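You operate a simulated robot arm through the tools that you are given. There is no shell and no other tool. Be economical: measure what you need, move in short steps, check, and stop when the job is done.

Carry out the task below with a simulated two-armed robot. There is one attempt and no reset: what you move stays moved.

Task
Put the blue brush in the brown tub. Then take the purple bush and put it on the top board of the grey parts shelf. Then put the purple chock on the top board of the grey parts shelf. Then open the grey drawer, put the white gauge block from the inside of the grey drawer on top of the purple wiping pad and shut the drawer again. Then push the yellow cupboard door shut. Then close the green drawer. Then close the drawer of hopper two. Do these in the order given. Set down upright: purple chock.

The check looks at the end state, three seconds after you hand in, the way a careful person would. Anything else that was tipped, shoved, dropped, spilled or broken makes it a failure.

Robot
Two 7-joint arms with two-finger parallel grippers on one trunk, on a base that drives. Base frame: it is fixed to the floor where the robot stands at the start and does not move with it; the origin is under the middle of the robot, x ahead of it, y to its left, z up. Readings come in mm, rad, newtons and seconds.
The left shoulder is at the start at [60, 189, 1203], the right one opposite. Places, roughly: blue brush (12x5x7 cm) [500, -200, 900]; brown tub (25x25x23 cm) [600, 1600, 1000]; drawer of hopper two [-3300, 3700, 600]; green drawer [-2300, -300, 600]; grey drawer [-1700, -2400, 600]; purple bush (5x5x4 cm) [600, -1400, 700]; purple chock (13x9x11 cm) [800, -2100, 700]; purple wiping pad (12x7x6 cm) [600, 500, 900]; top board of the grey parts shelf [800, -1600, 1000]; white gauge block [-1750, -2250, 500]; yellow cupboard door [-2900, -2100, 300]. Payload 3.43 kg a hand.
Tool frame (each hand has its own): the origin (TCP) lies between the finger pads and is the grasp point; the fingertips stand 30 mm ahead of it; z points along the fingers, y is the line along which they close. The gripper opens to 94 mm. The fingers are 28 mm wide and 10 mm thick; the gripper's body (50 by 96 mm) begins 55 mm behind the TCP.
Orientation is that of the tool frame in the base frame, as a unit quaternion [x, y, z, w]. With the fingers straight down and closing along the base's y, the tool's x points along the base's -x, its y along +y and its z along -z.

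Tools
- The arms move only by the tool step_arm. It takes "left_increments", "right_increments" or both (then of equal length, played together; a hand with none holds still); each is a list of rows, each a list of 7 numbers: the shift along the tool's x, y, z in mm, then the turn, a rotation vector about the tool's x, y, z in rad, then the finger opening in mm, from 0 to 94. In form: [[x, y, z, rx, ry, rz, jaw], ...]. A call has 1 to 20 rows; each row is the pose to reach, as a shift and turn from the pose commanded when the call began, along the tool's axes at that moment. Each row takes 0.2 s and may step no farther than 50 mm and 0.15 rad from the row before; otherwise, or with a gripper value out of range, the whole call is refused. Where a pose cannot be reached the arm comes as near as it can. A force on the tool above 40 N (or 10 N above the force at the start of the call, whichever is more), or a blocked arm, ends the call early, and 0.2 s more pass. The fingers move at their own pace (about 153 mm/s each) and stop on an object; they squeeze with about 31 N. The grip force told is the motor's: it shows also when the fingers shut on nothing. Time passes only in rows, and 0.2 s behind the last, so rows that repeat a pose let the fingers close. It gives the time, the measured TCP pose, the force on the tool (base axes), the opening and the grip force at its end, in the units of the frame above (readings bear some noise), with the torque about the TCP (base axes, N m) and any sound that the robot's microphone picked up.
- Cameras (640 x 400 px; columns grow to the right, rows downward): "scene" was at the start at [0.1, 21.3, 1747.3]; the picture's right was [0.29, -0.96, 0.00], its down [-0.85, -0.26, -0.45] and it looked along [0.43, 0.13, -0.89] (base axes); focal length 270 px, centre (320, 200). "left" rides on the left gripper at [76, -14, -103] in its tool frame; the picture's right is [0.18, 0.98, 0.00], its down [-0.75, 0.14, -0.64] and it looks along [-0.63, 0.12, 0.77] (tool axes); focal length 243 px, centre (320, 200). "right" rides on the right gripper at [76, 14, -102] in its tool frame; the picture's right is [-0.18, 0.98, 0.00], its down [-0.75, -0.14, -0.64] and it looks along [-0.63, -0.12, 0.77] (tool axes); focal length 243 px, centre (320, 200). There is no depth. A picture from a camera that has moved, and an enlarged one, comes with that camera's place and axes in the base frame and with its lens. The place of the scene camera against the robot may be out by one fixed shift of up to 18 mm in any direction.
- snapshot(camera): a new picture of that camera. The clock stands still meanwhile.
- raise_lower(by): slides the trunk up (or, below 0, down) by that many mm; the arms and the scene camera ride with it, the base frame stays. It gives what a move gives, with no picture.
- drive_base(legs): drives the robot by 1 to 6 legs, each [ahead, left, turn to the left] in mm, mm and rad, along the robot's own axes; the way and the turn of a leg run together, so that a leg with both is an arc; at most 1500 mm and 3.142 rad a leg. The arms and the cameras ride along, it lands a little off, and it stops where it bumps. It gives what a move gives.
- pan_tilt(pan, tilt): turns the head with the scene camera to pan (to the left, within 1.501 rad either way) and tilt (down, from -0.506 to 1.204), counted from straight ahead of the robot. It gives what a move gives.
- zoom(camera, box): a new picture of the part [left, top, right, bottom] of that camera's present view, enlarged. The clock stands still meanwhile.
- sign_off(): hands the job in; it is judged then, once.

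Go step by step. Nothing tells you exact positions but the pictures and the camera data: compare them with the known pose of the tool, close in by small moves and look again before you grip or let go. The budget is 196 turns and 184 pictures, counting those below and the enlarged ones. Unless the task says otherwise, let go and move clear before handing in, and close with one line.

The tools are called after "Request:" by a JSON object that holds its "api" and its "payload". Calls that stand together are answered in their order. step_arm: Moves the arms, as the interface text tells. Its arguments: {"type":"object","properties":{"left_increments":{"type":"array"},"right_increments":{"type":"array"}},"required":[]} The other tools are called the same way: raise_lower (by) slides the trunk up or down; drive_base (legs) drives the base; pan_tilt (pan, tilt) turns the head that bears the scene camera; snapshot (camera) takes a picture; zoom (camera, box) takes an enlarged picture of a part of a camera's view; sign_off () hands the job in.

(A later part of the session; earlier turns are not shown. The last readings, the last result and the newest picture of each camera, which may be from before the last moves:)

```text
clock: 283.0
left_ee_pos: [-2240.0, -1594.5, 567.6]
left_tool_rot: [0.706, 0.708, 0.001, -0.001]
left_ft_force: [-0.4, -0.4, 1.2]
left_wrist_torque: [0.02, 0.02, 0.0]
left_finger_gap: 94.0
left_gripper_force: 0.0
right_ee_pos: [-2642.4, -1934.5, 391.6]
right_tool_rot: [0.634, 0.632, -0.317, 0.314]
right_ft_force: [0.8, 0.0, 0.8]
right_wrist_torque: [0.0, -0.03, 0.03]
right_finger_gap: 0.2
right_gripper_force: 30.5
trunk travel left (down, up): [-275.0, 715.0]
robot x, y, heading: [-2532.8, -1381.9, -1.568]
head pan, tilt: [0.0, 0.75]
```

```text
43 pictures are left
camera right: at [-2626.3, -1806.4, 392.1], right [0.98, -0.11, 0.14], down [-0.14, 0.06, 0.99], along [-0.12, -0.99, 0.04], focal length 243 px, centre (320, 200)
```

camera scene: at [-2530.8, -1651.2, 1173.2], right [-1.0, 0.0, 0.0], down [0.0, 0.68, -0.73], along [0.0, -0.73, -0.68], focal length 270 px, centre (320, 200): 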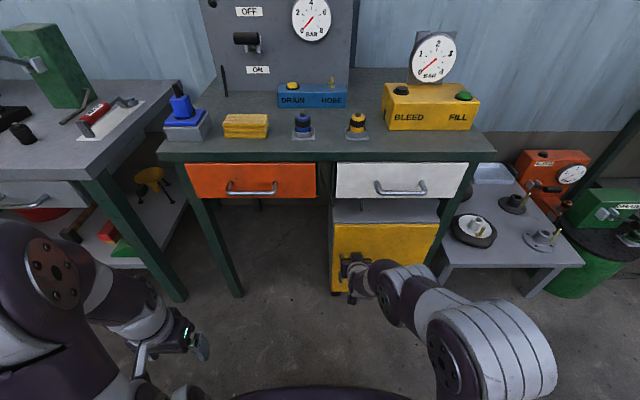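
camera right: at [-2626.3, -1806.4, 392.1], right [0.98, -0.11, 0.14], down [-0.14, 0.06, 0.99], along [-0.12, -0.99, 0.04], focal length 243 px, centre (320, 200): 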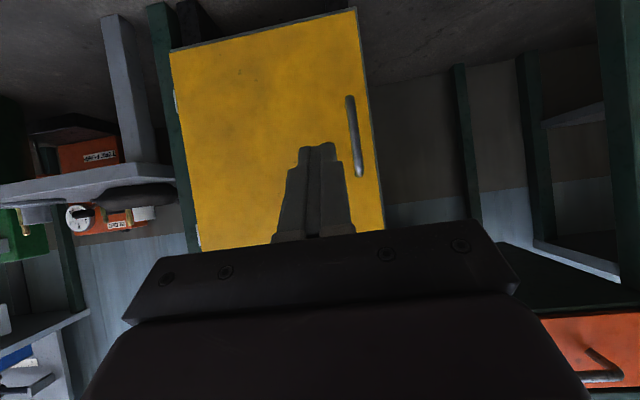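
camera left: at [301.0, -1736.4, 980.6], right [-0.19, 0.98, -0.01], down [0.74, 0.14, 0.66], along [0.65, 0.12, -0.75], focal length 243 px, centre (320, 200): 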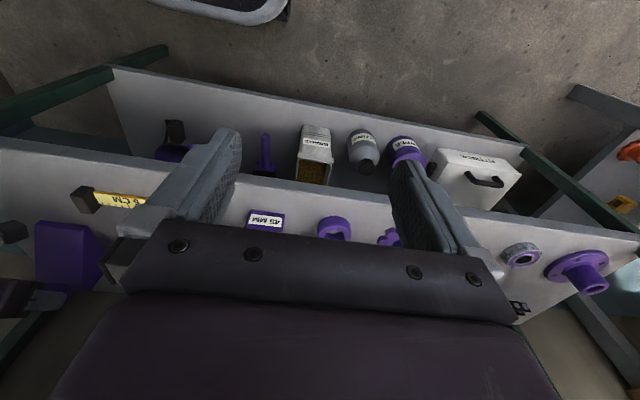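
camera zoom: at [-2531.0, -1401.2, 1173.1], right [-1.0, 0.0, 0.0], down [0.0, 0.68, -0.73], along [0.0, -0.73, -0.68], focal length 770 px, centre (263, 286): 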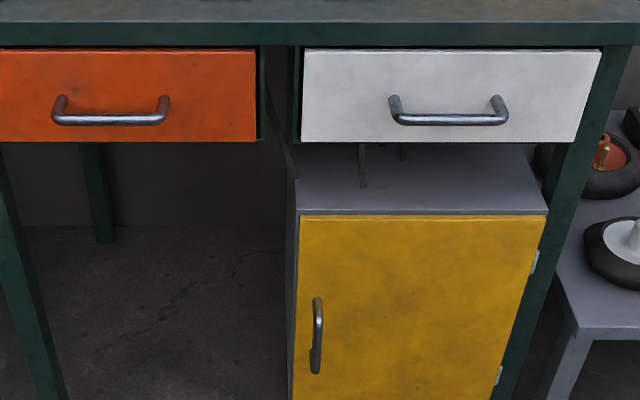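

The yellow door is flush. Next, the green drawer on the far side of the white table; I'll go around its right end, facing -y, and look.

Request:
{"api": "raise_lower", "payload": {"by": 230}}

Request:
{"api": "drive_base", "payload": {"legs": [[0, 1300, 0], [-1450, 0, 0], [-350, 0, 0]]}}

Request:
{"api": "pan_tilt", "payload": {"pan": -0.9, "tilt": 0.5}}

Request:
{"api": "snapshot", "payload": {"camera": "scene"}}

```text
clock: 285.4
left_ee_pos: [-2238.9, -1595.7, 795.1]
left_tool_rot: [0.707, 0.707, 0.0, -0.001]
left_ft_force: [0.0, 0.3, 0.8]
left_wrist_torque: [0.01, -0.02, -0.01]
left_finger_gap: 93.6
left_gripper_force: 0.1
right_ee_pos: [-2642.0, -1935.3, 620.9]
right_tool_rot: [0.634, 0.632, -0.317, 0.313]
right_ft_force: [0.3, -0.2, -1.3]
right_wrist_torque: [0.0, 0.02, -0.02]
right_finger_gap: 0.0
right_gripper_force: 31.1
trunk travel left (down, up): [-505.0, 485.0]
robot x, y, heading: [-2530.4, -1378.6, -1.571]
head pan, tilt: [0.0, 0.75]
```

```text
clock: 300.5
left_ee_pos: [-926.6, 178.9, 796.8]
left_tool_rot: [0.713, 0.701, 0.0, 0.0]
left_ft_force: [-0.6, -0.2, 0.7]
left_wrist_torque: [0.01, 0.0, -0.01]
left_finger_gap: 93.8
left_gripper_force: 0.0
right_ee_pos: [-1335.8, -153.9, 622.1]
right_tool_rot: [0.639, 0.626, -0.32, 0.312]
right_ft_force: [0.0, 0.9, 0.3]
right_wrist_torque: [0.0, -0.01, 0.01]
right_finger_gap: 0.0
right_gripper_force: 31.1
trunk travel left (down, up): [-505.0, 485.0]
robot x, y, heading: [-1211.5, 398.0, -1.591]
head pan, tilt: [0.0, 0.75]
```

```text
clock: 301.7
left_ee_pos: [-926.0, 177.4, 796.8]
left_tool_rot: [0.714, 0.7, 0.001, -0.001]
left_ft_force: [0.5, 0.4, 0.0]
left_wrist_torque: [-0.01, -0.02, 0.02]
left_finger_gap: 93.8
left_gripper_force: 0.0
right_ee_pos: [-1336.5, -153.6, 620.6]
right_tool_rot: [0.639, 0.626, -0.32, 0.312]
right_ft_force: [-0.2, 0.3, 0.1]
right_wrist_torque: [-0.01, 0.01, 0.02]
right_finger_gap: 0.0
right_gripper_force: 31.5
trunk travel left (down, up): [-505.0, 485.0]
robot x, y, heading: [-1212.9, 399.0, -1.585]
head pan, tilt: [-0.901, 0.499]
```

```text
42 pictures are left
camera scene: at [-1284.9, 404.7, 1425.1], right [-0.61, 0.79, 0.0], down [0.38, 0.29, -0.88], along [-0.7, -0.53, -0.48], focal length 270 px, centre (320, 200)
```

scene: 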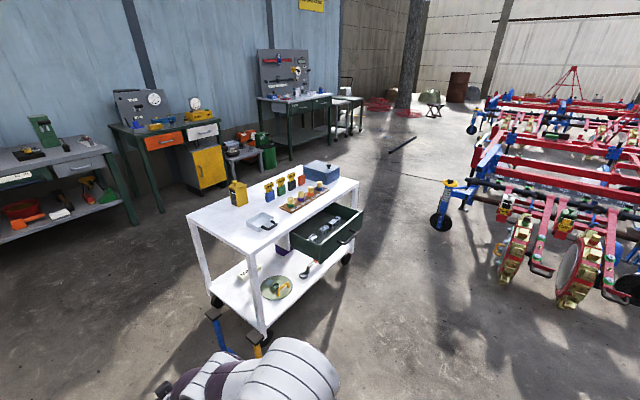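

The green drawer stands open toward +y, front near y ≈ -195, centred x ≈ -2284. I'll back up a bit and move over in front of it.

Request:
{"api": "drive_base", "payload": {"legs": [[-180, 0, 0.016], [0, -945, 0]]}}

Request:
{"api": "pan_tilt", "payload": {"pan": -0.1, "tilt": 0.7}}

Request:
{"api": "snapshot", "payload": {"camera": "scene"}}

Request:
{"api": "snapshot", "payload": {"camera": "right"}}

```text
clock: 307.8
left_ee_pos: [-1863.9, 359.1, 795.7]
left_tool_rot: [0.701, 0.713, 0.001, 0.0]
left_ft_force: [-0.7, 0.5, -0.4]
left_wrist_torque: [-0.03, 0.0, 0.0]
left_finger_gap: 94.1
left_gripper_force: 0.0
right_ee_pos: [-2261.8, 13.2, 620.0]
right_tool_rot: [0.629, 0.637, -0.314, 0.316]
right_ft_force: [0.0, -0.3, 0.2]
right_wrist_torque: [-0.01, 0.04, 0.02]
right_finger_gap: 0.0
right_gripper_force: 31.2
trunk travel left (down, up): [-505.0, 485.0]
robot x, y, heading: [-2156.0, 568.8, -1.56]
head pan, tilt: [-0.901, 0.499]
```

```text
clock: 308.9
left_ee_pos: [-1863.9, 358.6, 796.7]
left_tool_rot: [0.7, 0.714, 0.001, -0.001]
left_ft_force: [0.0, 0.0, 0.1]
left_wrist_torque: [0.02, 0.0, 0.03]
left_finger_gap: 94.1
left_gripper_force: 0.1
right_ee_pos: [-2261.1, 13.1, 620.9]
right_tool_rot: [0.629, 0.637, -0.315, 0.316]
right_ft_force: [-1.0, -0.1, 1.0]
right_wrist_torque: [-0.01, -0.03, 0.01]
right_finger_gap: 0.0
right_gripper_force: 30.7
trunk travel left (down, up): [-505.0, 485.0]
robot x, y, heading: [-2158.3, 566.2, -1.551]
head pan, tilt: [-0.099, 0.7]
```

```text
41 pictures are left
camera scene: at [-2167.0, 546.6, 1407.4], right [-1.0, 0.08, 0.0], down [0.05, 0.64, -0.77], along [-0.06, -0.76, -0.64], focal length 270 px, centre (320, 200)
```

scene: 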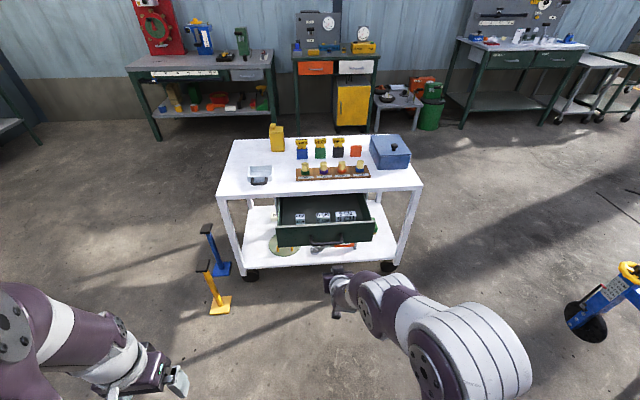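

```text
40 pictures are left
camera right: at [-2247.4, 141.9, 622.1], right [0.98, -0.1, 0.14], down [-0.14, 0.06, 0.99], along [-0.11, -0.99, 0.04], focal length 243 px, centre (320, 200)
```

right: 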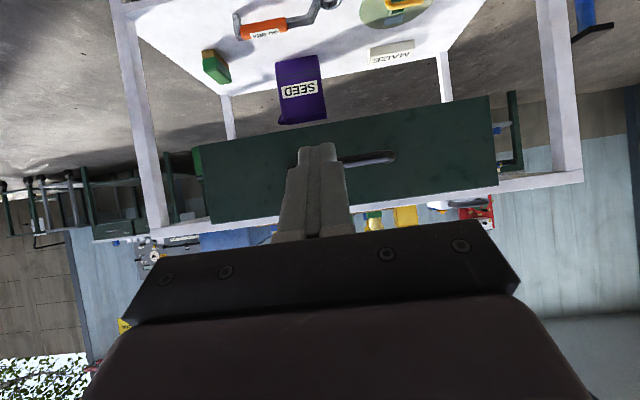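

Drawer front centre ≈ [-2237, -176, 595]. I'll align and approach, then push gently in stages.

Request:
{"api": "drive_base", "payload": {"legs": [[110, 33, -0.02], [120, 0, 0]]}}

Request:
{"api": "snapshot", "payload": {"camera": "scene"}}

Request:
{"api": "snapshot", "payload": {"camera": "right"}}

```text
clock: 310.9
left_ee_pos: [-1833.8, 121.9, 794.9]
left_tool_rot: [0.708, 0.706, 0.002, -0.002]
left_ft_force: [-0.5, 0.2, -0.2]
left_wrist_torque: [0.02, 0.01, 0.03]
left_finger_gap: 93.9
left_gripper_force: 0.0
right_ee_pos: [-2238.2, -214.6, 620.0]
right_tool_rot: [0.635, 0.632, -0.317, 0.313]
right_ft_force: [0.5, -0.1, -0.5]
right_wrist_torque: [-0.03, -0.02, -0.01]
right_finger_gap: 0.0
right_gripper_force: 31.6
trunk travel left (down, up): [-505.0, 485.0]
robot x, y, heading: [-2123.1, 337.9, -1.57]
head pan, tilt: [-0.099, 0.7]
```

```text
39 pictures are left
camera scene: at [-2133.1, 315.7, 1407.2], right [-0.99, 0.1, 0.0], down [0.06, 0.64, -0.76], along [-0.08, -0.76, -0.65], focal length 270 px, centre (320, 200)
```

scene: 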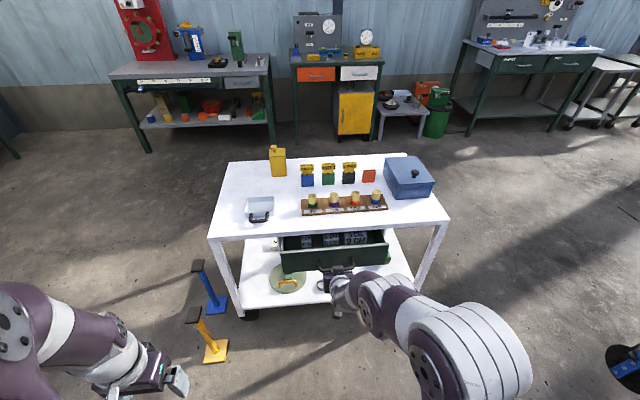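

```text
38 pictures are left
camera right: at [-2221.6, -85.9, 621.1], right [0.98, -0.12, 0.14], down [-0.14, 0.06, 0.99], along [-0.12, -0.99, 0.04], focal length 243 px, centre (320, 200)
```

right: 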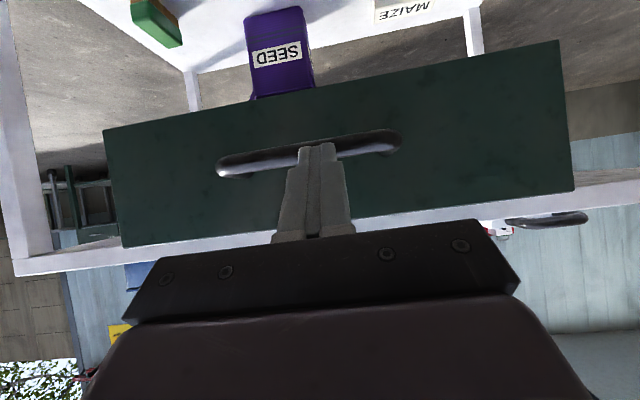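

Centred on the handle. Push 120 mm and check whether only the drawer moves.

Request:
{"api": "drive_base", "payload": {"legs": [[120, 0, 0]]}}

Request:
{"api": "snapshot", "payload": {"camera": "scene"}}

```text
clock: 312.1
left_ee_pos: [-1835.5, 35.4, 796.3]
left_tool_rot: [0.709, 0.705, -0.001, 0.0]
left_ft_force: [-1.2, 0.5, 0.6]
left_wrist_torque: [-0.01, 0.03, -0.02]
left_finger_gap: 94.0
left_gripper_force: 0.1
right_ee_pos: [-2237.9, -301.0, 624.6]
right_tool_rot: [0.634, 0.631, -0.319, 0.315]
right_ft_force: [0.0, 20.8, 19.8]
right_wrist_torque: [0.1, -0.07, 0.1]
right_finger_gap: 0.0
right_gripper_force: 31.4
trunk travel left (down, up): [-505.0, 485.0]
robot x, y, heading: [-2127.5, 246.8, -1.577]
head pan, tilt: [-0.099, 0.7]
stopped in leg 1: the force on the tool passed its limit (the readings are from after the stop); the commanded pose is now the measured one
```

```text
37 pictures are left
camera scene: at [-2133.2, 231.4, 1407.3], right [-0.99, 0.1, 0.0], down [0.07, 0.64, -0.77], along [-0.08, -0.76, -0.64], focal length 270 px, centre (320, 200)
```

scene: 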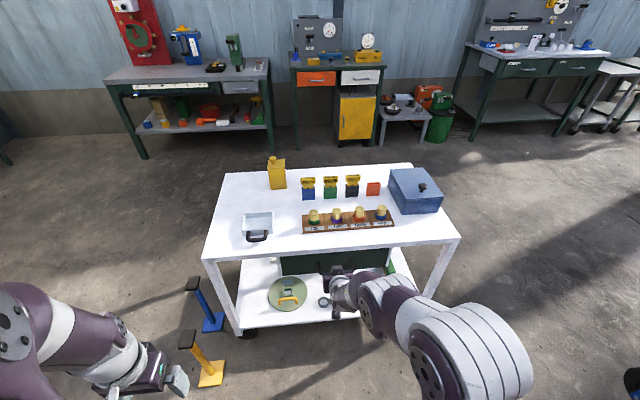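

The force rose at TCP y -301 and the trolley itself hasn't moved. I'll check how far the drawer is closed.

Request:
{"api": "snapshot", "payload": {"camera": "right"}}

Request:
{"api": "zoom", "payload": {"camera": "scene", "box": [200, 200, 470, 340]}}

```text
36 pictures are left
camera right: at [-2221.5, -173.3, 624.2], right [0.98, -0.12, 0.15], down [-0.14, 0.06, 0.99], along [-0.12, -0.99, 0.05], focal length 243 px, centre (320, 200)
```

right: 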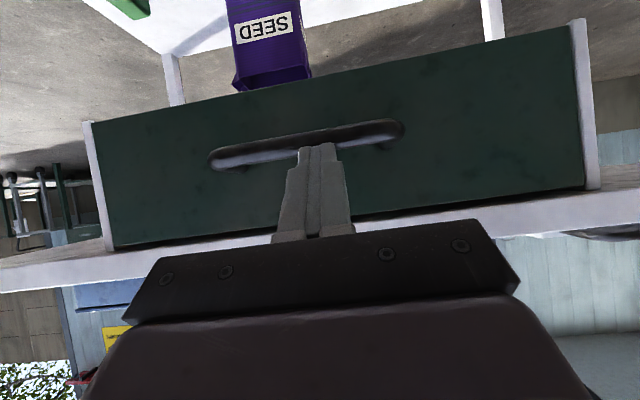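

```text
2.37 times, centred on (335, 270) of scene
camera zoom: at [-2133.2, 231.4, 1407.3], right [-0.99, 0.1, 0.0], down [0.07, 0.64, -0.77], along [-0.08, -0.76, -0.64], focal length 639 px, centre (284, 34)
```

zoom: 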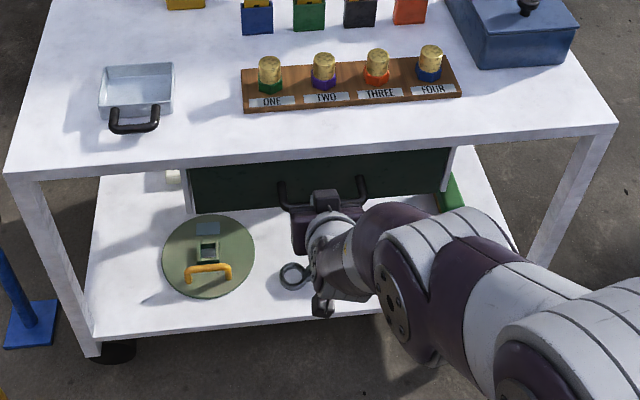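

The green drawer sits flush between its cheeks. I'll back off and turn around to find hopper two.

Request:
{"api": "drive_base", "payload": {"legs": [[-350, 0, 0], [0, 0, -3.1]]}}

Request:
{"api": "raise_lower", "payload": {"by": 300}}

Request:
{"api": "pan_tilt", "payload": {"pan": 0.3, "tilt": 0.35}}

Request:
{"api": "snapshot", "payload": {"camera": "scene"}}

```text
clock: 321.6
left_ee_pos: [-2424.6, 800.5, 796.3]
left_tool_rot: [0.724, -0.69, 0.0, 0.0]
left_ft_force: [0.0, -0.1, -0.1]
left_wrist_torque: [0.0, -0.02, 0.0]
left_finger_gap: 94.0
left_gripper_force: 0.1
right_ee_pos: [-2040.7, 1157.4, 621.5]
right_tool_rot: [0.648, -0.617, -0.322, -0.309]
right_ft_force: [-0.1, 0.7, -0.3]
right_wrist_torque: [0.0, -0.04, 0.02]
right_finger_gap: 0.3
right_gripper_force: 31.4
trunk travel left (down, up): [-505.0, 485.0]
robot x, y, heading: [-2122.3, 600.4, 1.624]
head pan, tilt: [-0.099, 0.7]
```

```text
clock: 324.6
left_ee_pos: [-2425.6, 799.8, 1095.3]
left_tool_rot: [0.724, -0.69, 0.0, 0.001]
left_ft_force: [0.7, 0.0, 0.3]
left_wrist_torque: [-0.03, -0.03, -0.02]
left_finger_gap: 93.8
left_gripper_force: 0.2
right_ee_pos: [-2041.0, 1158.0, 921.4]
right_tool_rot: [0.648, -0.618, -0.322, -0.309]
right_ft_force: [-0.9, 0.2, -0.2]
right_wrist_torque: [0.0, -0.03, 0.0]
right_finger_gap: 0.0
right_gripper_force: 31.2
trunk travel left (down, up): [-805.0, 185.0]
robot x, y, heading: [-2127.7, 598.0, 1.627]
head pan, tilt: [-0.099, 0.7]
```

```text
clock: 325.5
left_ee_pos: [-2425.9, 801.5, 1095.4]
left_tool_rot: [0.724, -0.689, 0.0, 0.001]
left_ft_force: [0.1, 0.4, -0.9]
left_wrist_torque: [0.01, 0.0, 0.0]
left_finger_gap: 94.1
left_gripper_force: 0.1
right_ee_pos: [-2039.5, 1158.5, 921.8]
right_tool_rot: [0.648, -0.618, -0.322, -0.309]
right_ft_force: [0.7, 0.1, -0.5]
right_wrist_torque: [0.0, 0.03, 0.03]
right_finger_gap: 0.1
right_gripper_force: 31.4
trunk travel left (down, up): [-805.0, 185.0]
robot x, y, heading: [-2124.3, 601.0, 1.619]
head pan, tilt: [0.3, 0.351]
```

```text
34 pictures are left
camera scene: at [-2153.6, 631.0, 1738.7], right [0.94, 0.34, 0.0], down [0.12, -0.32, -0.94], along [-0.32, 0.88, -0.34], focal length 270 px, centre (320, 200)
```

scene: 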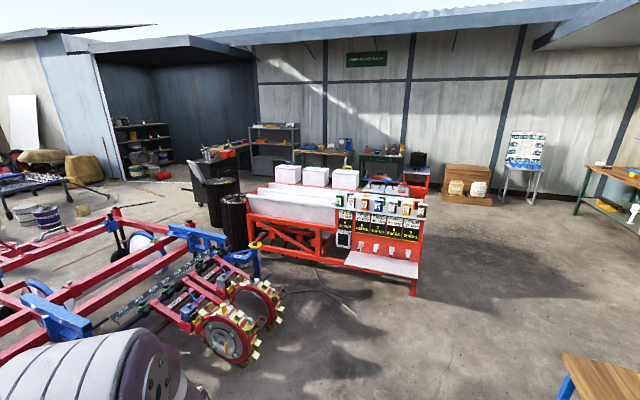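

Hopper two should project near pixel (317, 196), on the red machine with white hoppers. Zooming in.

Request:
{"api": "zoom", "payload": {"camera": "scene", "box": [230, 150, 450, 290]}}

```text
2.86 times, centred on (340, 220) of scene
camera zoom: at [-2153.6, 631.0, 1738.7], right [0.94, 0.34, 0.0], down [0.12, -0.32, -0.94], along [-0.32, 0.88, -0.34], focal length 770 px, centre (263, 143)
```

zoom: 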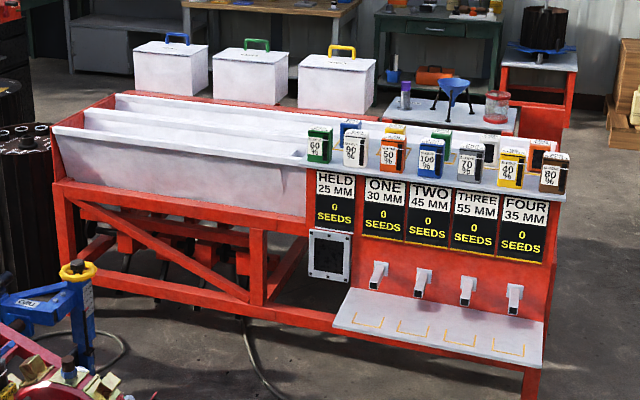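

Hopper two is the middle white box; its drawer is at the rear (y ≈ 3700) of the red machine. I'll drive around the machine's right end and look from behind.

Request:
{"api": "drive_base", "payload": {"legs": [[800, 0, -0.05], [1200, -650, 0], [1450, 0, 0]]}}

Request:
{"api": "pan_tilt", "payload": {"pan": 1.3, "tilt": 0.45}}

Request:
{"api": "snapshot", "payload": {"camera": "scene"}}

Request:
{"api": "pan_tilt", "payload": {"pan": 0.3, "tilt": 0.45}}

Request:
{"api": "snapshot", "payload": {"camera": "scene"}}

```text
clock: 343.1
left_ee_pos: [-1771.7, 4267.3, 1095.8]
left_tool_rot: [0.712, -0.702, 0.001, 0.0]
left_ft_force: [0.7, 0.2, 0.0]
left_wrist_torque: [-0.03, -0.02, 0.01]
left_finger_gap: 94.2
left_gripper_force: 0.1
right_ee_pos: [-1373.5, 4608.6, 921.4]
right_tool_rot: [0.637, -0.629, -0.316, -0.314]
right_ft_force: [-0.4, 0.1, 0.1]
right_wrist_torque: [0.0, 0.02, 0.0]
right_finger_gap: 0.1
right_gripper_force: 30.9
trunk travel left (down, up): [-805.0, 185.0]
robot x, y, heading: [-1477.9, 4054.9, 1.579]
head pan, tilt: [0.3, 0.351]
```

```text
clock: 344.3
left_ee_pos: [-1772.1, 4266.1, 1095.7]
left_tool_rot: [0.712, -0.702, 0.0, 0.0]
left_ft_force: [-0.3, 0.0, -0.1]
left_wrist_torque: [-0.02, -0.01, 0.02]
left_finger_gap: 93.8
left_gripper_force: 0.2
right_ee_pos: [-1373.4, 4608.9, 922.2]
right_tool_rot: [0.637, -0.629, -0.317, -0.314]
right_ft_force: [0.6, 0.2, -1.0]
right_wrist_torque: [-0.01, 0.01, 0.02]
right_finger_gap: 0.0
right_gripper_force: 30.3
trunk travel left (down, up): [-805.0, 185.0]
robot x, y, heading: [-1480.7, 4055.8, 1.583]
head pan, tilt: [1.3, 0.45]
```

```text
32 pictures are left
camera scene: at [-1566.2, 4021.9, 1729.6], right [0.25, 0.97, 0.0], down [0.42, -0.11, -0.9], along [-0.87, 0.23, -0.44], focal length 270 px, centre (320, 200)
```

scene: 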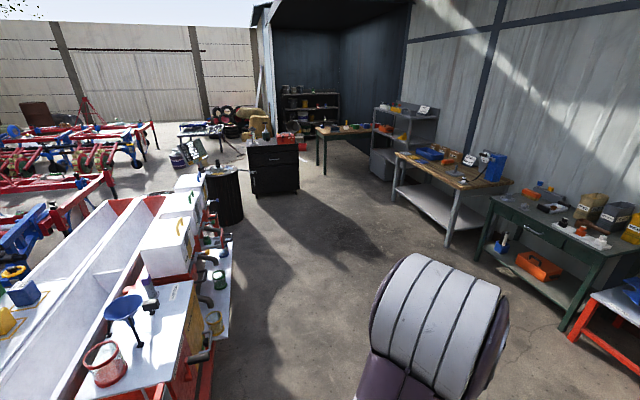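

```text
clock: 345.6
left_ee_pos: [-1771.4, 4265.7, 1095.6]
left_tool_rot: [0.712, -0.703, 0.0, 0.001]
left_ft_force: [0.5, -0.7, -0.4]
left_wrist_torque: [-0.01, 0.02, 0.0]
left_finger_gap: 94.0
left_gripper_force: 0.0
right_ee_pos: [-1373.4, 4609.1, 920.4]
right_tool_rot: [0.637, -0.629, -0.316, -0.314]
right_ft_force: [0.2, -0.3, 0.3]
right_wrist_torque: [-0.04, 0.03, 0.02]
right_finger_gap: 0.2
right_gripper_force: 31.3
trunk travel left (down, up): [-805.0, 185.0]
robot x, y, heading: [-1475.1, 4057.6, 1.583]
head pan, tilt: [0.3, 0.45]
```

```text
31 pictures are left
camera scene: at [-1505.9, 4085.8, 1729.5], right [0.95, 0.31, 0.0], down [0.14, -0.41, -0.9], along [-0.28, 0.86, -0.44], focal length 270 px, centre (320, 200)
```

scene: 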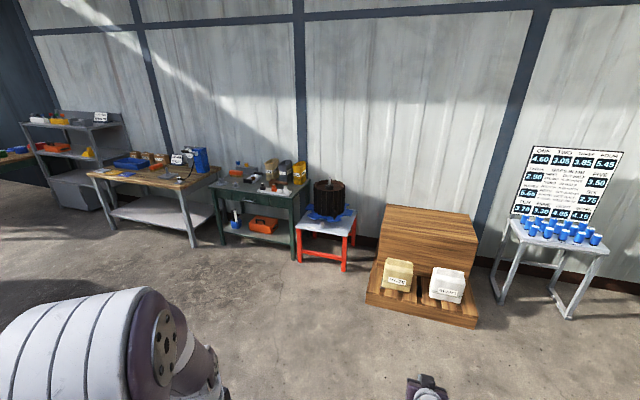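

The aisle behind the machine is wide. I'll move into it, turn to face -y, and go to hopper two.

Request:
{"api": "drive_base", "payload": {"legs": [[640, 0, 0], [0, 0, 3.13], [0, -1450, 0]]}}

Request:
{"api": "pan_tilt", "payload": {"pan": -0.3, "tilt": 0.65}}

Request:
{"api": "snapshot", "payload": {"camera": "scene"}}

```text
clock: 363.0
left_ee_pos: [-2646.9, 4575.9, 1095.0]
left_tool_rot: [0.733, 0.68, 0.001, 0.0]
left_ft_force: [0.0, 0.0, 1.5]
left_wrist_torque: [-0.05, 0.03, -0.02]
left_finger_gap: 94.1
left_gripper_force: 0.2
right_ee_pos: [-3074.3, 4270.3, 921.8]
right_tool_rot: [0.657, 0.608, -0.328, 0.302]
right_ft_force: [0.4, -0.6, 0.3]
right_wrist_torque: [0.0, 0.02, 0.01]
right_finger_gap: 0.0
right_gripper_force: 30.6
trunk travel left (down, up): [-805.0, 185.0]
robot x, y, heading: [-2920.8, 4814.3, -1.65]
head pan, tilt: [0.3, 0.45]
```

```text
clock: 364.0
left_ee_pos: [-2647.0, 4576.0, 1094.8]
left_tool_rot: [0.734, 0.68, 0.001, -0.001]
left_ft_force: [-0.5, 1.2, -0.9]
left_wrist_torque: [-0.01, 0.0, -0.01]
left_finger_gap: 94.2
left_gripper_force: 0.0
right_ee_pos: [-3073.9, 4270.9, 920.1]
right_tool_rot: [0.657, 0.608, -0.328, 0.303]
right_ft_force: [-0.4, 0.6, -0.1]
right_wrist_torque: [0.0, 0.05, 0.02]
right_finger_gap: 0.0
right_gripper_force: 30.6
trunk travel left (down, up): [-805.0, 185.0]
robot x, y, heading: [-2915.9, 4811.2, -1.646]
head pan, tilt: [-0.3, 0.649]
```

```text
30 pictures are left
camera scene: at [-2948.2, 4793.9, 1711.7], right [-0.93, 0.37, 0.0], down [0.22, 0.56, -0.8], along [-0.29, -0.74, -0.6], focal length 270 px, centre (320, 200)
```

scene: 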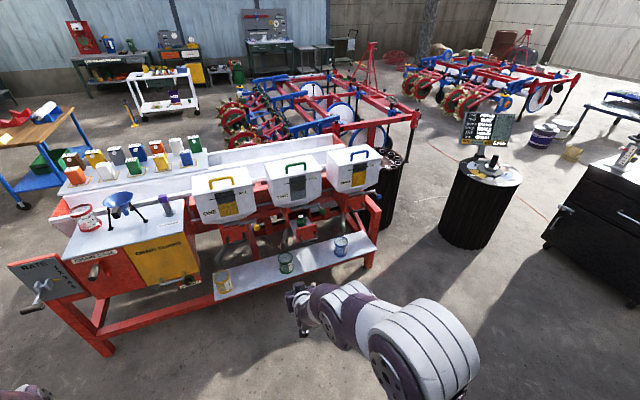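

Hoppers ONE, TWO (green handle) and THREE are visible. I'll zoom under hopper two.

Request:
{"api": "zoom", "payload": {"camera": "scene", "box": [190, 150, 390, 280]}}

```text
3.08 times, centred on (290, 215) of scene
camera zoom: at [-2948.2, 4793.9, 1711.7], right [-0.93, 0.37, 0.0], down [0.22, 0.56, -0.8], along [-0.29, -0.74, -0.6], focal length 830 px, centre (412, 154)
```

zoom: 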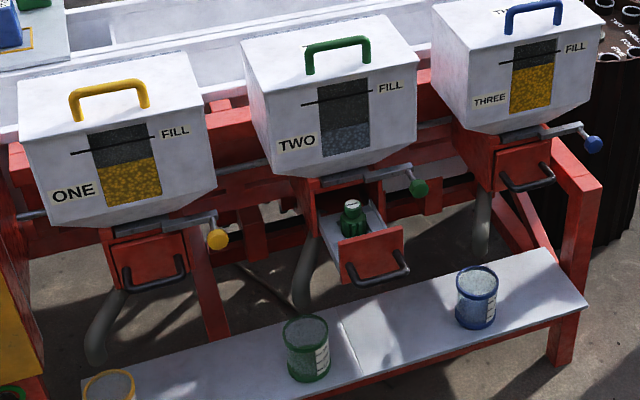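

Hopper two's drawer front is near [-3296, 3693, 600], open, with a lever above it. I'll straighten, line up, flatten the tool to pass below the lever, and lower.

Request:
{"api": "drive_base", "payload": {"legs": [[0, 0, 0.075], [0, -265, 0]]}}

Request:
{"api": "step_arm", "payload": {"right_increments": [[0, 0, 0, 0, -0.1, 0, 0], [0, 0, 0, 0, -0.2, 0, 0], [0, 0, 0, 0, -0.3, 0, 0], [0, 0, 0, 0, -0.4, 0, 0]]}}

Request:
{"api": "raise_lower", "payload": {"by": -300}}

Request:
{"api": "pan_tilt", "payload": {"pan": 0.0, "tilt": 0.65}}

Request:
{"api": "zoom", "payload": {"camera": "scene", "box": [220, 60, 500, 260]}}

Request:
{"api": "snapshot", "payload": {"camera": "right"}}

```text
clock: 366.4
left_ee_pos: [-2893.4, 4595.9, 1095.1]
left_tool_rot: [0.707, 0.707, 0.0, -0.001]
left_ft_force: [-0.8, -0.3, -0.7]
left_wrist_torque: [0.02, -0.03, 0.04]
left_finger_gap: 94.0
left_gripper_force: 0.1
right_ee_pos: [-3296.6, 4260.9, 921.8]
right_tool_rot: [0.634, 0.632, -0.317, 0.314]
right_ft_force: [0.2, -0.7, 0.0]
right_wrist_torque: [0.0, -0.03, -0.02]
right_finger_gap: 0.0
right_gripper_force: 31.1
trunk travel left (down, up): [-805.0, 185.0]
robot x, y, heading: [-3190.8, 4811.0, -1.574]
head pan, tilt: [-0.3, 0.649]
```

```text
clock: 367.4
left_ee_pos: [-2892.6, 4596.3, 1094.9]
left_tool_rot: [0.708, 0.707, 0.001, -0.001]
left_ft_force: [0.0, -0.8, -1.0]
left_wrist_torque: [0.02, 0.0, 0.01]
left_finger_gap: 93.8
left_gripper_force: 0.1
right_ee_pos: [-3290.2, 4242.8, 919.5]
right_tool_rot: [0.558, 0.557, -0.439, 0.431]
right_ft_force: [0.0, -0.6, -0.8]
right_wrist_torque: [0.02, 0.01, -0.02]
right_finger_gap: 0.0
right_gripper_force: 30.7
right hand out of reach, approached as far as the arm can: row 3, 4
trunk travel left (down, up): [-805.0, 185.0]
robot x, y, heading: [-3187.5, 4809.8, -1.571]
head pan, tilt: [-0.3, 0.649]
```

```text
clock: 370.4
left_ee_pos: [-2893.9, 4595.9, 796.2]
left_tool_rot: [0.708, 0.707, 0.0, 0.0]
left_ft_force: [-0.3, 0.6, -0.5]
left_wrist_torque: [-0.01, 0.02, 0.04]
left_finger_gap: 94.1
left_gripper_force: 0.0
right_ee_pos: [-3290.5, 4244.7, 619.2]
right_tool_rot: [0.559, 0.557, -0.439, 0.43]
right_ft_force: [0.9, 0.4, -0.2]
right_wrist_torque: [0.01, 0.0, 0.04]
right_finger_gap: 0.0
right_gripper_force: 31.1
trunk travel left (down, up): [-505.0, 485.0]
robot x, y, heading: [-3183.9, 4813.8, -1.568]
head pan, tilt: [-0.3, 0.649]
```

```text
clock: 371.2
left_ee_pos: [-2893.5, 4597.0, 794.9]
left_tool_rot: [0.708, 0.706, 0.001, -0.001]
left_ft_force: [0.4, 0.2, -0.6]
left_wrist_torque: [-0.01, 0.01, 0.0]
left_finger_gap: 94.0
left_gripper_force: 0.1
right_ee_pos: [-3289.2, 4243.2, 618.8]
right_tool_rot: [0.558, 0.557, -0.438, 0.431]
right_ft_force: [-0.1, 0.2, 0.6]
right_wrist_torque: [-0.01, 0.01, -0.01]
right_finger_gap: 0.0
right_gripper_force: 30.5
trunk travel left (down, up): [-505.0, 485.0]
robot x, y, heading: [-3179.4, 4809.2, -1.573]
head pan, tilt: [0.0, 0.649]
```

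```text
2.00 times, centred on (360, 160) of scene
camera zoom: at [-3184.4, 4788.2, 1411.7], right [-1.0, 0.0, 0.0], down [0.0, 0.6, -0.8], along [0.0, -0.8, -0.6], focal length 539 px, centre (240, 280)
```

zoom: 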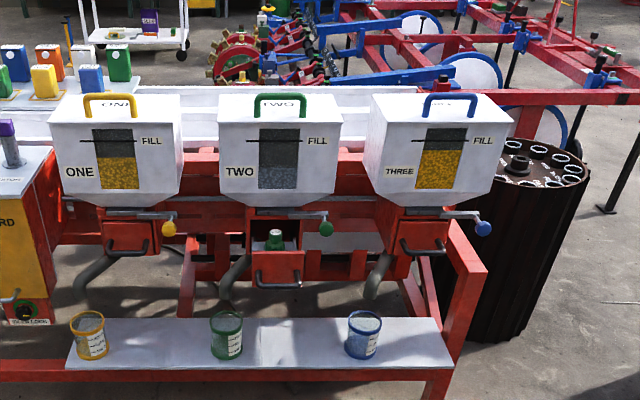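

```text
27 pictures are left
camera right: at [-3273.7, 4362.2, 570.9], right [0.98, -0.05, 0.17], down [-0.13, 0.44, 0.89], along [-0.12, -0.9, 0.43], focal length 243 px, centre (320, 200)
```

right: 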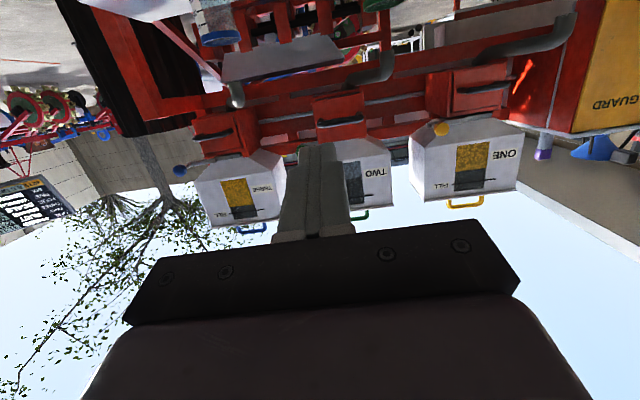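

Two views give the front centre ≈ [-3273, 3780, 680], handle z ≈ 656, closed travel ≈ 136 mm. I'll raise 73 mm, shift 16 mm left and approach.

Request:
{"api": "raise_lower", "payload": {"by": 73}}

Request:
{"api": "drive_base", "payload": {"legs": [[340, 16, 0]]}}

Request:
{"api": "zoom", "payload": {"camera": "scene", "box": [260, 120, 460, 260]}}

Request:
{"api": "snapshot", "payload": {"camera": "right"}}

```text
clock: 372.3
left_ee_pos: [-2892.9, 4597.0, 868.0]
left_tool_rot: [0.707, 0.707, 0.001, -0.001]
left_ft_force: [0.3, 0.5, 0.1]
left_wrist_torque: [-0.01, 0.01, -0.01]
left_finger_gap: 94.0
left_gripper_force: 0.1
right_ee_pos: [-3290.4, 4244.6, 691.6]
right_tool_rot: [0.559, 0.557, -0.438, 0.431]
right_ft_force: [0.0, -0.4, -0.1]
right_wrist_torque: [-0.02, -0.01, -0.04]
right_finger_gap: 0.0
right_gripper_force: 31.0
trunk travel left (down, up): [-578.0, 412.0]
robot x, y, heading: [-3182.7, 4816.3, -1.571]
head pan, tilt: [0.0, 0.649]
```

```text
clock: 374.6
left_ee_pos: [-2879.7, 4248.2, 868.5]
left_tool_rot: [0.71, 0.705, 0.001, -0.001]
left_ft_force: [0.2, -0.4, 0.3]
left_wrist_torque: [0.0, -0.02, -0.03]
left_finger_gap: 93.9
left_gripper_force: 0.1
right_ee_pos: [-3277.9, 3899.4, 692.3]
right_tool_rot: [0.56, 0.555, -0.44, 0.429]
right_ft_force: [-0.2, 0.4, -0.4]
right_wrist_torque: [0.03, 0.02, -0.01]
right_finger_gap: 0.1
right_gripper_force: 31.4
trunk travel left (down, up): [-578.0, 412.0]
robot x, y, heading: [-3168.9, 4468.2, -1.581]
head pan, tilt: [0.0, 0.649]
```

```text
2.86 times, centred on (360, 190) of scene
camera zoom: at [-3169.8, 4441.5, 1484.7], right [-1.0, 0.01, 0.0], down [0.0, 0.61, -0.8], along [-0.01, -0.8, -0.61], focal length 770 px, centre (206, 229)
```

zoom: 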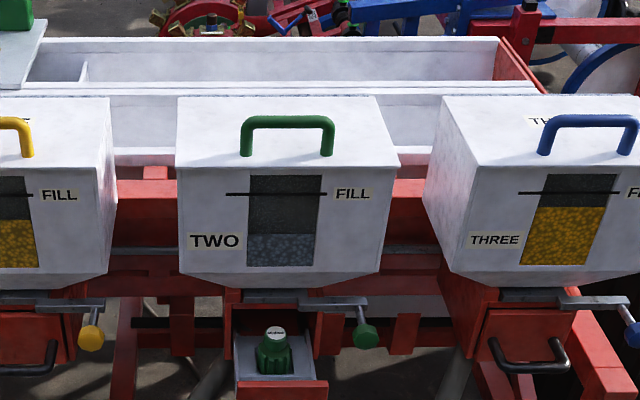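

```text
25 pictures are left
camera right: at [-3261.2, 4016.7, 643.5], right [0.98, -0.06, 0.17], down [-0.13, 0.44, 0.89], along [-0.13, -0.9, 0.42], focal length 243 px, centre (320, 200)
```

right: 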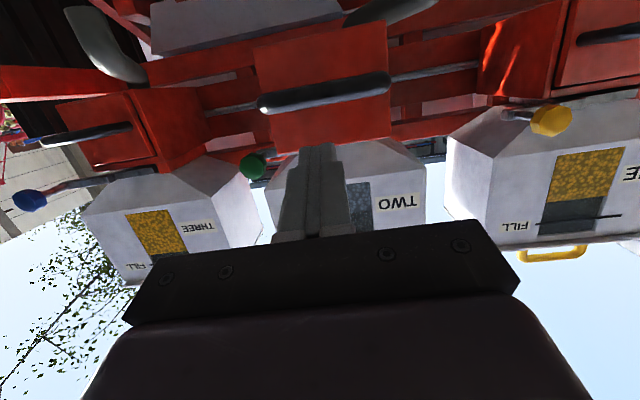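

The front spans z ≈ 600–698. I'll lower 11 mm and push forward 140 mm, then check.

Request:
{"api": "raise_lower", "payload": {"by": -11}}

Request:
{"api": "drive_base", "payload": {"legs": [[140, 0, 0.008]]}}

Request:
{"api": "snapshot", "payload": {"camera": "right"}}

Request:
{"api": "snapshot", "payload": {"camera": "scene"}}

```text
clock: 375.1
left_ee_pos: [-2879.3, 4249.0, 858.0]
left_tool_rot: [0.71, 0.705, 0.001, -0.001]
left_ft_force: [0.5, 0.4, -0.2]
left_wrist_torque: [0.0, 0.02, 0.0]
left_finger_gap: 94.1
left_gripper_force: 0.0
right_ee_pos: [-3278.3, 3898.2, 681.7]
right_tool_rot: [0.56, 0.556, -0.439, 0.43]
right_ft_force: [-0.1, 0.4, 0.4]
right_wrist_torque: [0.0, 0.02, 0.01]
right_finger_gap: 0.1
right_gripper_force: 31.0
trunk travel left (down, up): [-567.0, 423.0]
robot x, y, heading: [-3169.6, 4466.5, -1.573]
head pan, tilt: [0.0, 0.649]
```

```text
clock: 376.4
left_ee_pos: [-2879.1, 4114.1, 857.0]
left_tool_rot: [0.707, 0.707, 0.002, -0.001]
left_ft_force: [0.6, -0.3, 0.1]
left_wrist_torque: [0.02, 0.02, 0.01]
left_finger_gap: 93.9
left_gripper_force: 0.1
right_ee_pos: [-3274.5, 3760.8, 679.1]
right_tool_rot: [0.559, 0.558, -0.438, 0.43]
right_ft_force: [-0.5, -0.6, -1.0]
right_wrist_torque: [-0.04, 0.0, -0.02]
right_finger_gap: 0.0
right_gripper_force: 31.1
trunk travel left (down, up): [-567.0, 423.0]
robot x, y, heading: [-3169.1, 4325.6, -1.569]
head pan, tilt: [0.0, 0.649]
```

```text
24 pictures are left
camera right: at [-3258.6, 3878.8, 632.3], right [0.98, -0.05, 0.17], down [-0.13, 0.44, 0.89], along [-0.12, -0.9, 0.42], focal length 243 px, centre (320, 200)
```

right: 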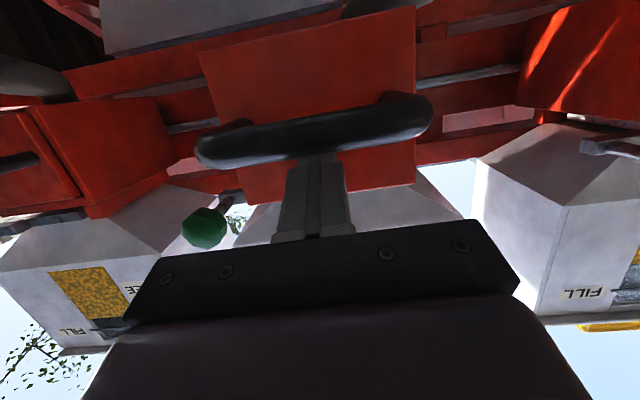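

```text
23 pictures are left
camera scene: at [-3170.1, 4303.9, 1473.6], right [-1.0, 0.0, 0.0], down [0.0, 0.61, -0.8], along [0.0, -0.8, -0.61], focal length 270 px, centre (320, 200)
```

scene: 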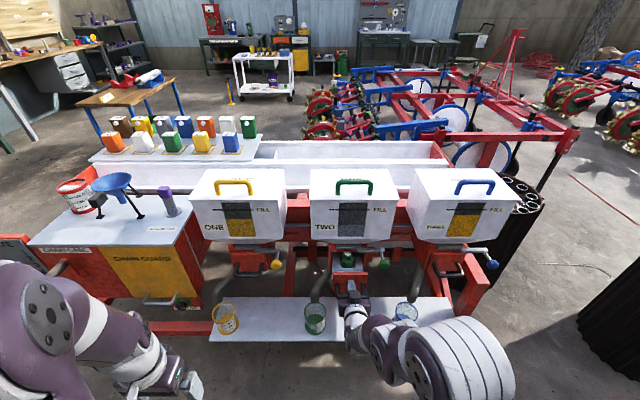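

No force yet; the tips pass above the bar toward the front face. Advance in small base steps.

Request:
{"api": "drive_base", "payload": {"legs": [[50, 0, 0]]}}

Request:
{"api": "zoom", "payload": {"camera": "scene", "box": [200, 160, 520, 360]}}

Request:
{"api": "snapshot", "payload": {"camera": "right"}}

```text
clock: 377.4
left_ee_pos: [-2878.7, 4062.6, 858.2]
left_tool_rot: [0.708, 0.707, 0.002, -0.001]
left_ft_force: [-0.8, -0.7, -0.6]
left_wrist_torque: [-0.01, -0.01, 0.0]
left_finger_gap: 93.9
left_gripper_force: 0.2
right_ee_pos: [-3275.4, 3709.7, 680.3]
right_tool_rot: [0.558, 0.558, -0.438, 0.431]
right_ft_force: [-0.4, 0.5, -1.2]
right_wrist_torque: [-0.03, 0.03, 0.01]
right_finger_gap: 0.0
right_gripper_force: 31.4
trunk travel left (down, up): [-567.0, 423.0]
robot x, y, heading: [-3167.6, 4281.4, -1.565]
head pan, tilt: [0.0, 0.649]
```

```text
2.00 times, centred on (360, 260) of scene
camera zoom: at [-3170.1, 4252.8, 1473.6], right [-1.0, 0.0, 0.0], down [0.0, 0.61, -0.8], along [0.0, -0.8, -0.61], focal length 539 px, centre (240, 80)
```

zoom: 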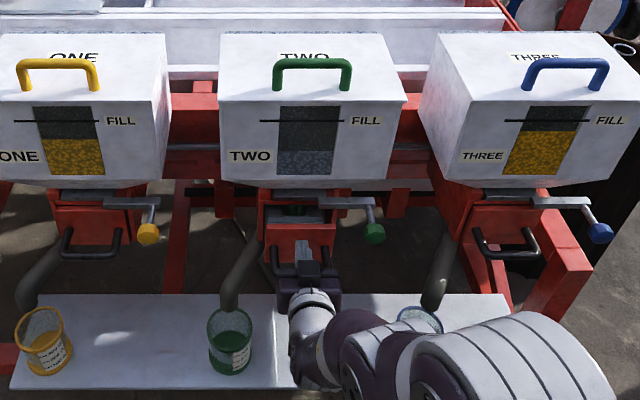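

```text
21 pictures are left
camera right: at [-3258.9, 3828.2, 632.0], right [0.98, -0.05, 0.17], down [-0.13, 0.44, 0.89], along [-0.12, -0.9, 0.42], focal length 243 px, centre (320, 200)
```

right: 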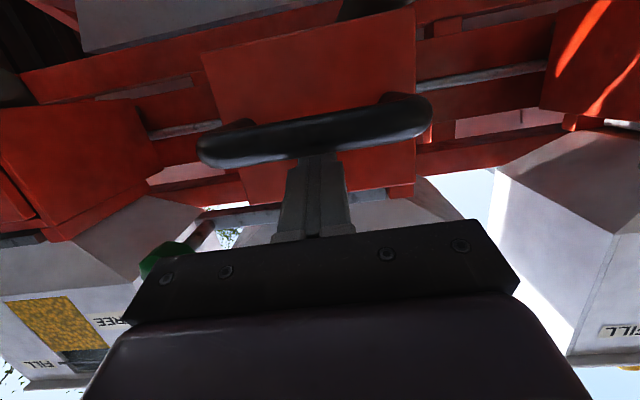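

The drawer is moving with the hand. About 60–85 mm remain; 40 mm by base, then finish with the arm.

Request:
{"api": "drive_base", "payload": {"legs": [[35, 0, 0]]}}

Request:
{"api": "step_arm", "payload": {"right_increments": [[-1.5, 0, 6, 0, 0, 0, 0], [-3, 0, 12, 0, 0, 0, 0], [-4.5, 0, 18, 0, 0, 0, 0], [-6, 0, 24, 0, 0, 0, 0], [-7.5, 0, 30, 0, 0, 0, 0], [-9, 0, 36, 0, 0, 0, 0]]}}

Request:
{"api": "zoom", "payload": {"camera": "scene", "box": [200, 160, 520, 360]}}

```text
clock: 378.2
left_ee_pos: [-2880.6, 4028.7, 857.7]
left_tool_rot: [0.708, 0.707, 0.001, -0.003]
left_ft_force: [-1.6, -0.7, -0.2]
left_wrist_torque: [-0.01, -0.01, 0.0]
left_finger_gap: 94.2
left_gripper_force: 0.0
right_ee_pos: [-3275.2, 3675.4, 680.5]
right_tool_rot: [0.559, 0.558, -0.437, 0.43]
right_ft_force: [-0.5, 0.7, -0.1]
right_wrist_torque: [-0.01, 0.0, 0.02]
right_finger_gap: 0.1
right_gripper_force: 31.6
trunk travel left (down, up): [-567.0, 423.0]
robot x, y, heading: [-3175.2, 4245.7, -1.569]
head pan, tilt: [0.0, 0.649]
```

```text
clock: 379.1
left_ee_pos: [-2880.3, 4032.8, 857.6]
left_tool_rot: [0.708, 0.706, -0.001, 0.0]
left_ft_force: [-1.1, 0.0, -0.3]
left_wrist_torque: [-0.04, 0.02, -0.01]
left_finger_gap: 93.7
left_gripper_force: 0.1
right_ee_pos: [-3275.2, 3666.7, 676.2]
right_tool_rot: [0.558, 0.562, -0.435, 0.429]
right_ft_force: [1.1, 22.7, 7.7]
right_wrist_torque: [-0.41, 0.01, 0.03]
right_finger_gap: 0.0
right_gripper_force: 30.7
trunk travel left (down, up): [-567.0, 423.0]
robot x, y, heading: [-3174.1, 4248.5, -1.574]
head pan, tilt: [0.0, 0.649]
stopped in row 4 (right hand): the force on the tool passed its limit (the readings are from after the stop); the commanded pose is now the measured one
```

```text
2.00 times, centred on (360, 260) of scene
camera zoom: at [-3169.8, 4225.7, 1474.0], right [-1.0, 0.0, 0.0], down [0.0, 0.6, -0.8], along [0.0, -0.8, -0.6], focal length 539 px, centre (240, 80)
```

zoom: 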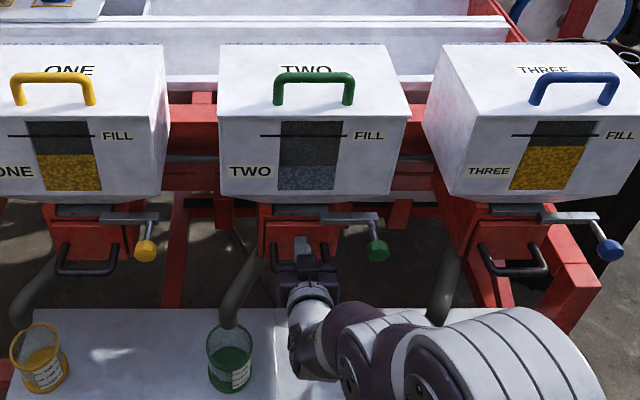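

It met a firm stop where the neighbours' handles line up. Back away and verify.

Request:
{"api": "drive_base", "payload": {"legs": [[-350, 0, 0]]}}

Request:
{"api": "zoom", "payload": {"camera": "scene", "box": [200, 90, 480, 265]}}

Request:
{"api": "snapshot", "payload": {"camera": "right"}}

```text
clock: 381.4
left_ee_pos: [-2879.0, 4386.3, 857.3]
left_tool_rot: [0.709, 0.706, 0.001, -0.001]
left_ft_force: [0.5, -0.6, 1.3]
left_wrist_torque: [0.01, 0.02, -0.02]
left_finger_gap: 94.1
left_gripper_force: 0.1
right_ee_pos: [-3277.0, 4020.5, 677.0]
right_tool_rot: [0.561, 0.559, -0.437, 0.427]
right_ft_force: [0.3, 0.1, -0.4]
right_wrist_torque: [0.0, 0.04, 0.01]
right_finger_gap: 0.2
right_gripper_force: 31.4
trunk travel left (down, up): [-567.0, 423.0]
robot x, y, heading: [-3169.1, 4601.7, -1.578]
head pan, tilt: [0.0, 0.649]
```

```text
2.29 times, centred on (340, 178) of scene
camera zoom: at [-3169.3, 4579.5, 1473.7], right [-1.0, 0.01, 0.0], down [0.0, 0.6, -0.8], along [0.0, -0.8, -0.6], focal length 616 px, centre (274, 251)
```

zoom: 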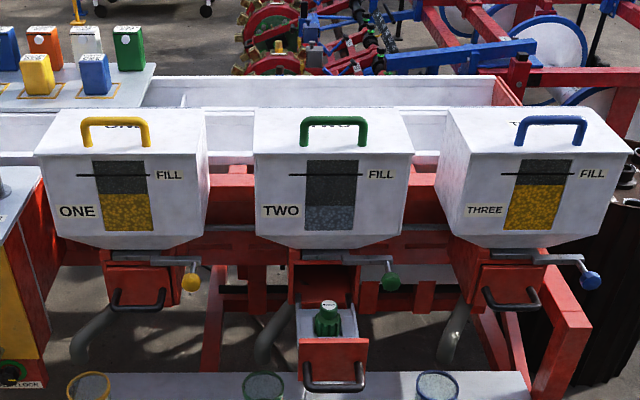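

```text
18 pictures are left
camera right: at [-3260.4, 4139.4, 629.3], right [0.98, -0.06, 0.17], down [-0.13, 0.43, 0.89], along [-0.12, -0.9, 0.42], focal length 243 px, centre (320, 200)
```

right: 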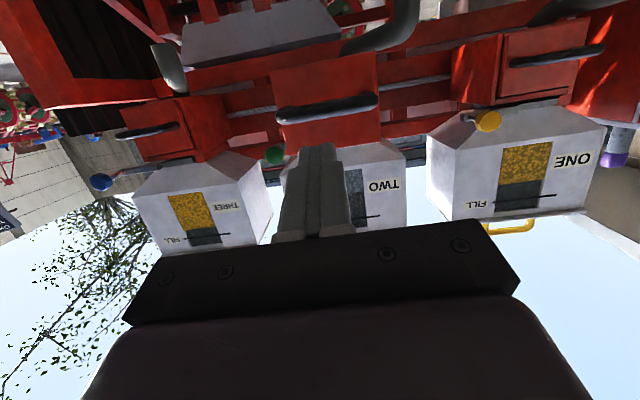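

The hand dragged the drawer back out (the tips had wedged behind the bar). This time I'll push the bar itself, with the tips at its height, z ≈ 651.

Request:
{"api": "raise_lower", "payload": {"by": -19}}

Request:
{"api": "drive_base", "payload": {"legs": [[80, 5, 0.006]]}}

Request:
{"api": "snapshot", "payload": {"camera": "right"}}

Request:
{"api": "zoom", "payload": {"camera": "scene", "box": [260, 140, 460, 280]}}

```text
clock: 382.0
left_ee_pos: [-2879.4, 4386.1, 838.6]
left_tool_rot: [0.709, 0.705, 0.0, -0.001]
left_ft_force: [1.5, -0.1, -0.4]
left_wrist_torque: [-0.01, -0.04, 0.0]
left_finger_gap: 94.1
left_gripper_force: 0.0
right_ee_pos: [-3277.7, 4020.3, 657.4]
right_tool_rot: [0.561, 0.559, -0.437, 0.427]
right_ft_force: [0.6, 0.1, -0.6]
right_wrist_torque: [0.01, 0.02, 0.02]
right_finger_gap: 0.1
right_gripper_force: 30.6
trunk travel left (down, up): [-548.0, 442.0]
robot x, y, heading: [-3167.2, 4601.9, -1.581]
head pan, tilt: [0.0, 0.649]
```

```text
clock: 383.1
left_ee_pos: [-2872.7, 4305.5, 837.5]
left_tool_rot: [0.708, 0.706, 0.001, -0.002]
left_ft_force: [0.0, -0.3, -0.1]
left_wrist_torque: [0.02, -0.04, -0.02]
left_finger_gap: 94.1
left_gripper_force: 0.1
right_ee_pos: [-3269.7, 3939.2, 655.0]
right_tool_rot: [0.56, 0.561, -0.436, 0.427]
right_ft_force: [-0.7, -0.7, -0.1]
right_wrist_torque: [-0.02, 0.0, -0.03]
right_finger_gap: 0.1
right_gripper_force: 30.8
trunk travel left (down, up): [-548.0, 442.0]
robot x, y, heading: [-3160.0, 4523.4, -1.574]
head pan, tilt: [0.0, 0.649]
```

```text
17 pictures are left
camera right: at [-3253.2, 4058.1, 609.3], right [0.98, -0.05, 0.17], down [-0.13, 0.43, 0.89], along [-0.12, -0.9, 0.42], focal length 243 px, centre (320, 200)
```

right: 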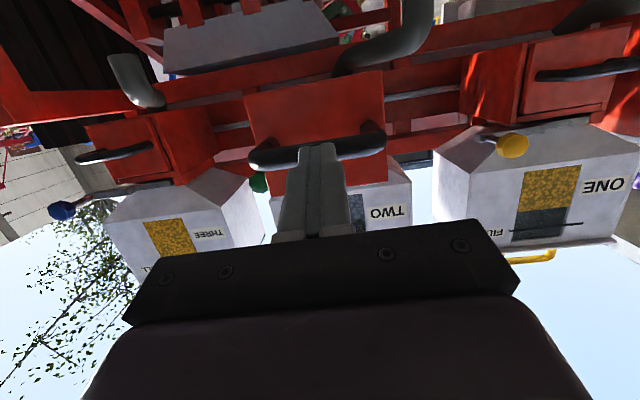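

```text
2.86 times, centred on (360, 210) of scene
camera zoom: at [-3164.1, 4496.9, 1454.7], right [-1.0, 0.0, 0.0], down [0.0, 0.61, -0.8], along [0.0, -0.8, -0.61], focal length 770 px, centre (206, 171)
```

zoom: 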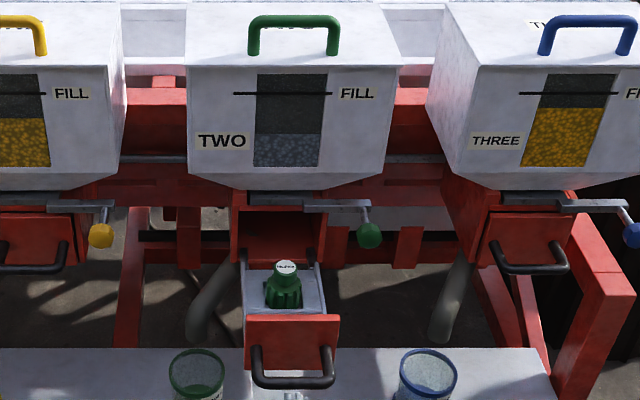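

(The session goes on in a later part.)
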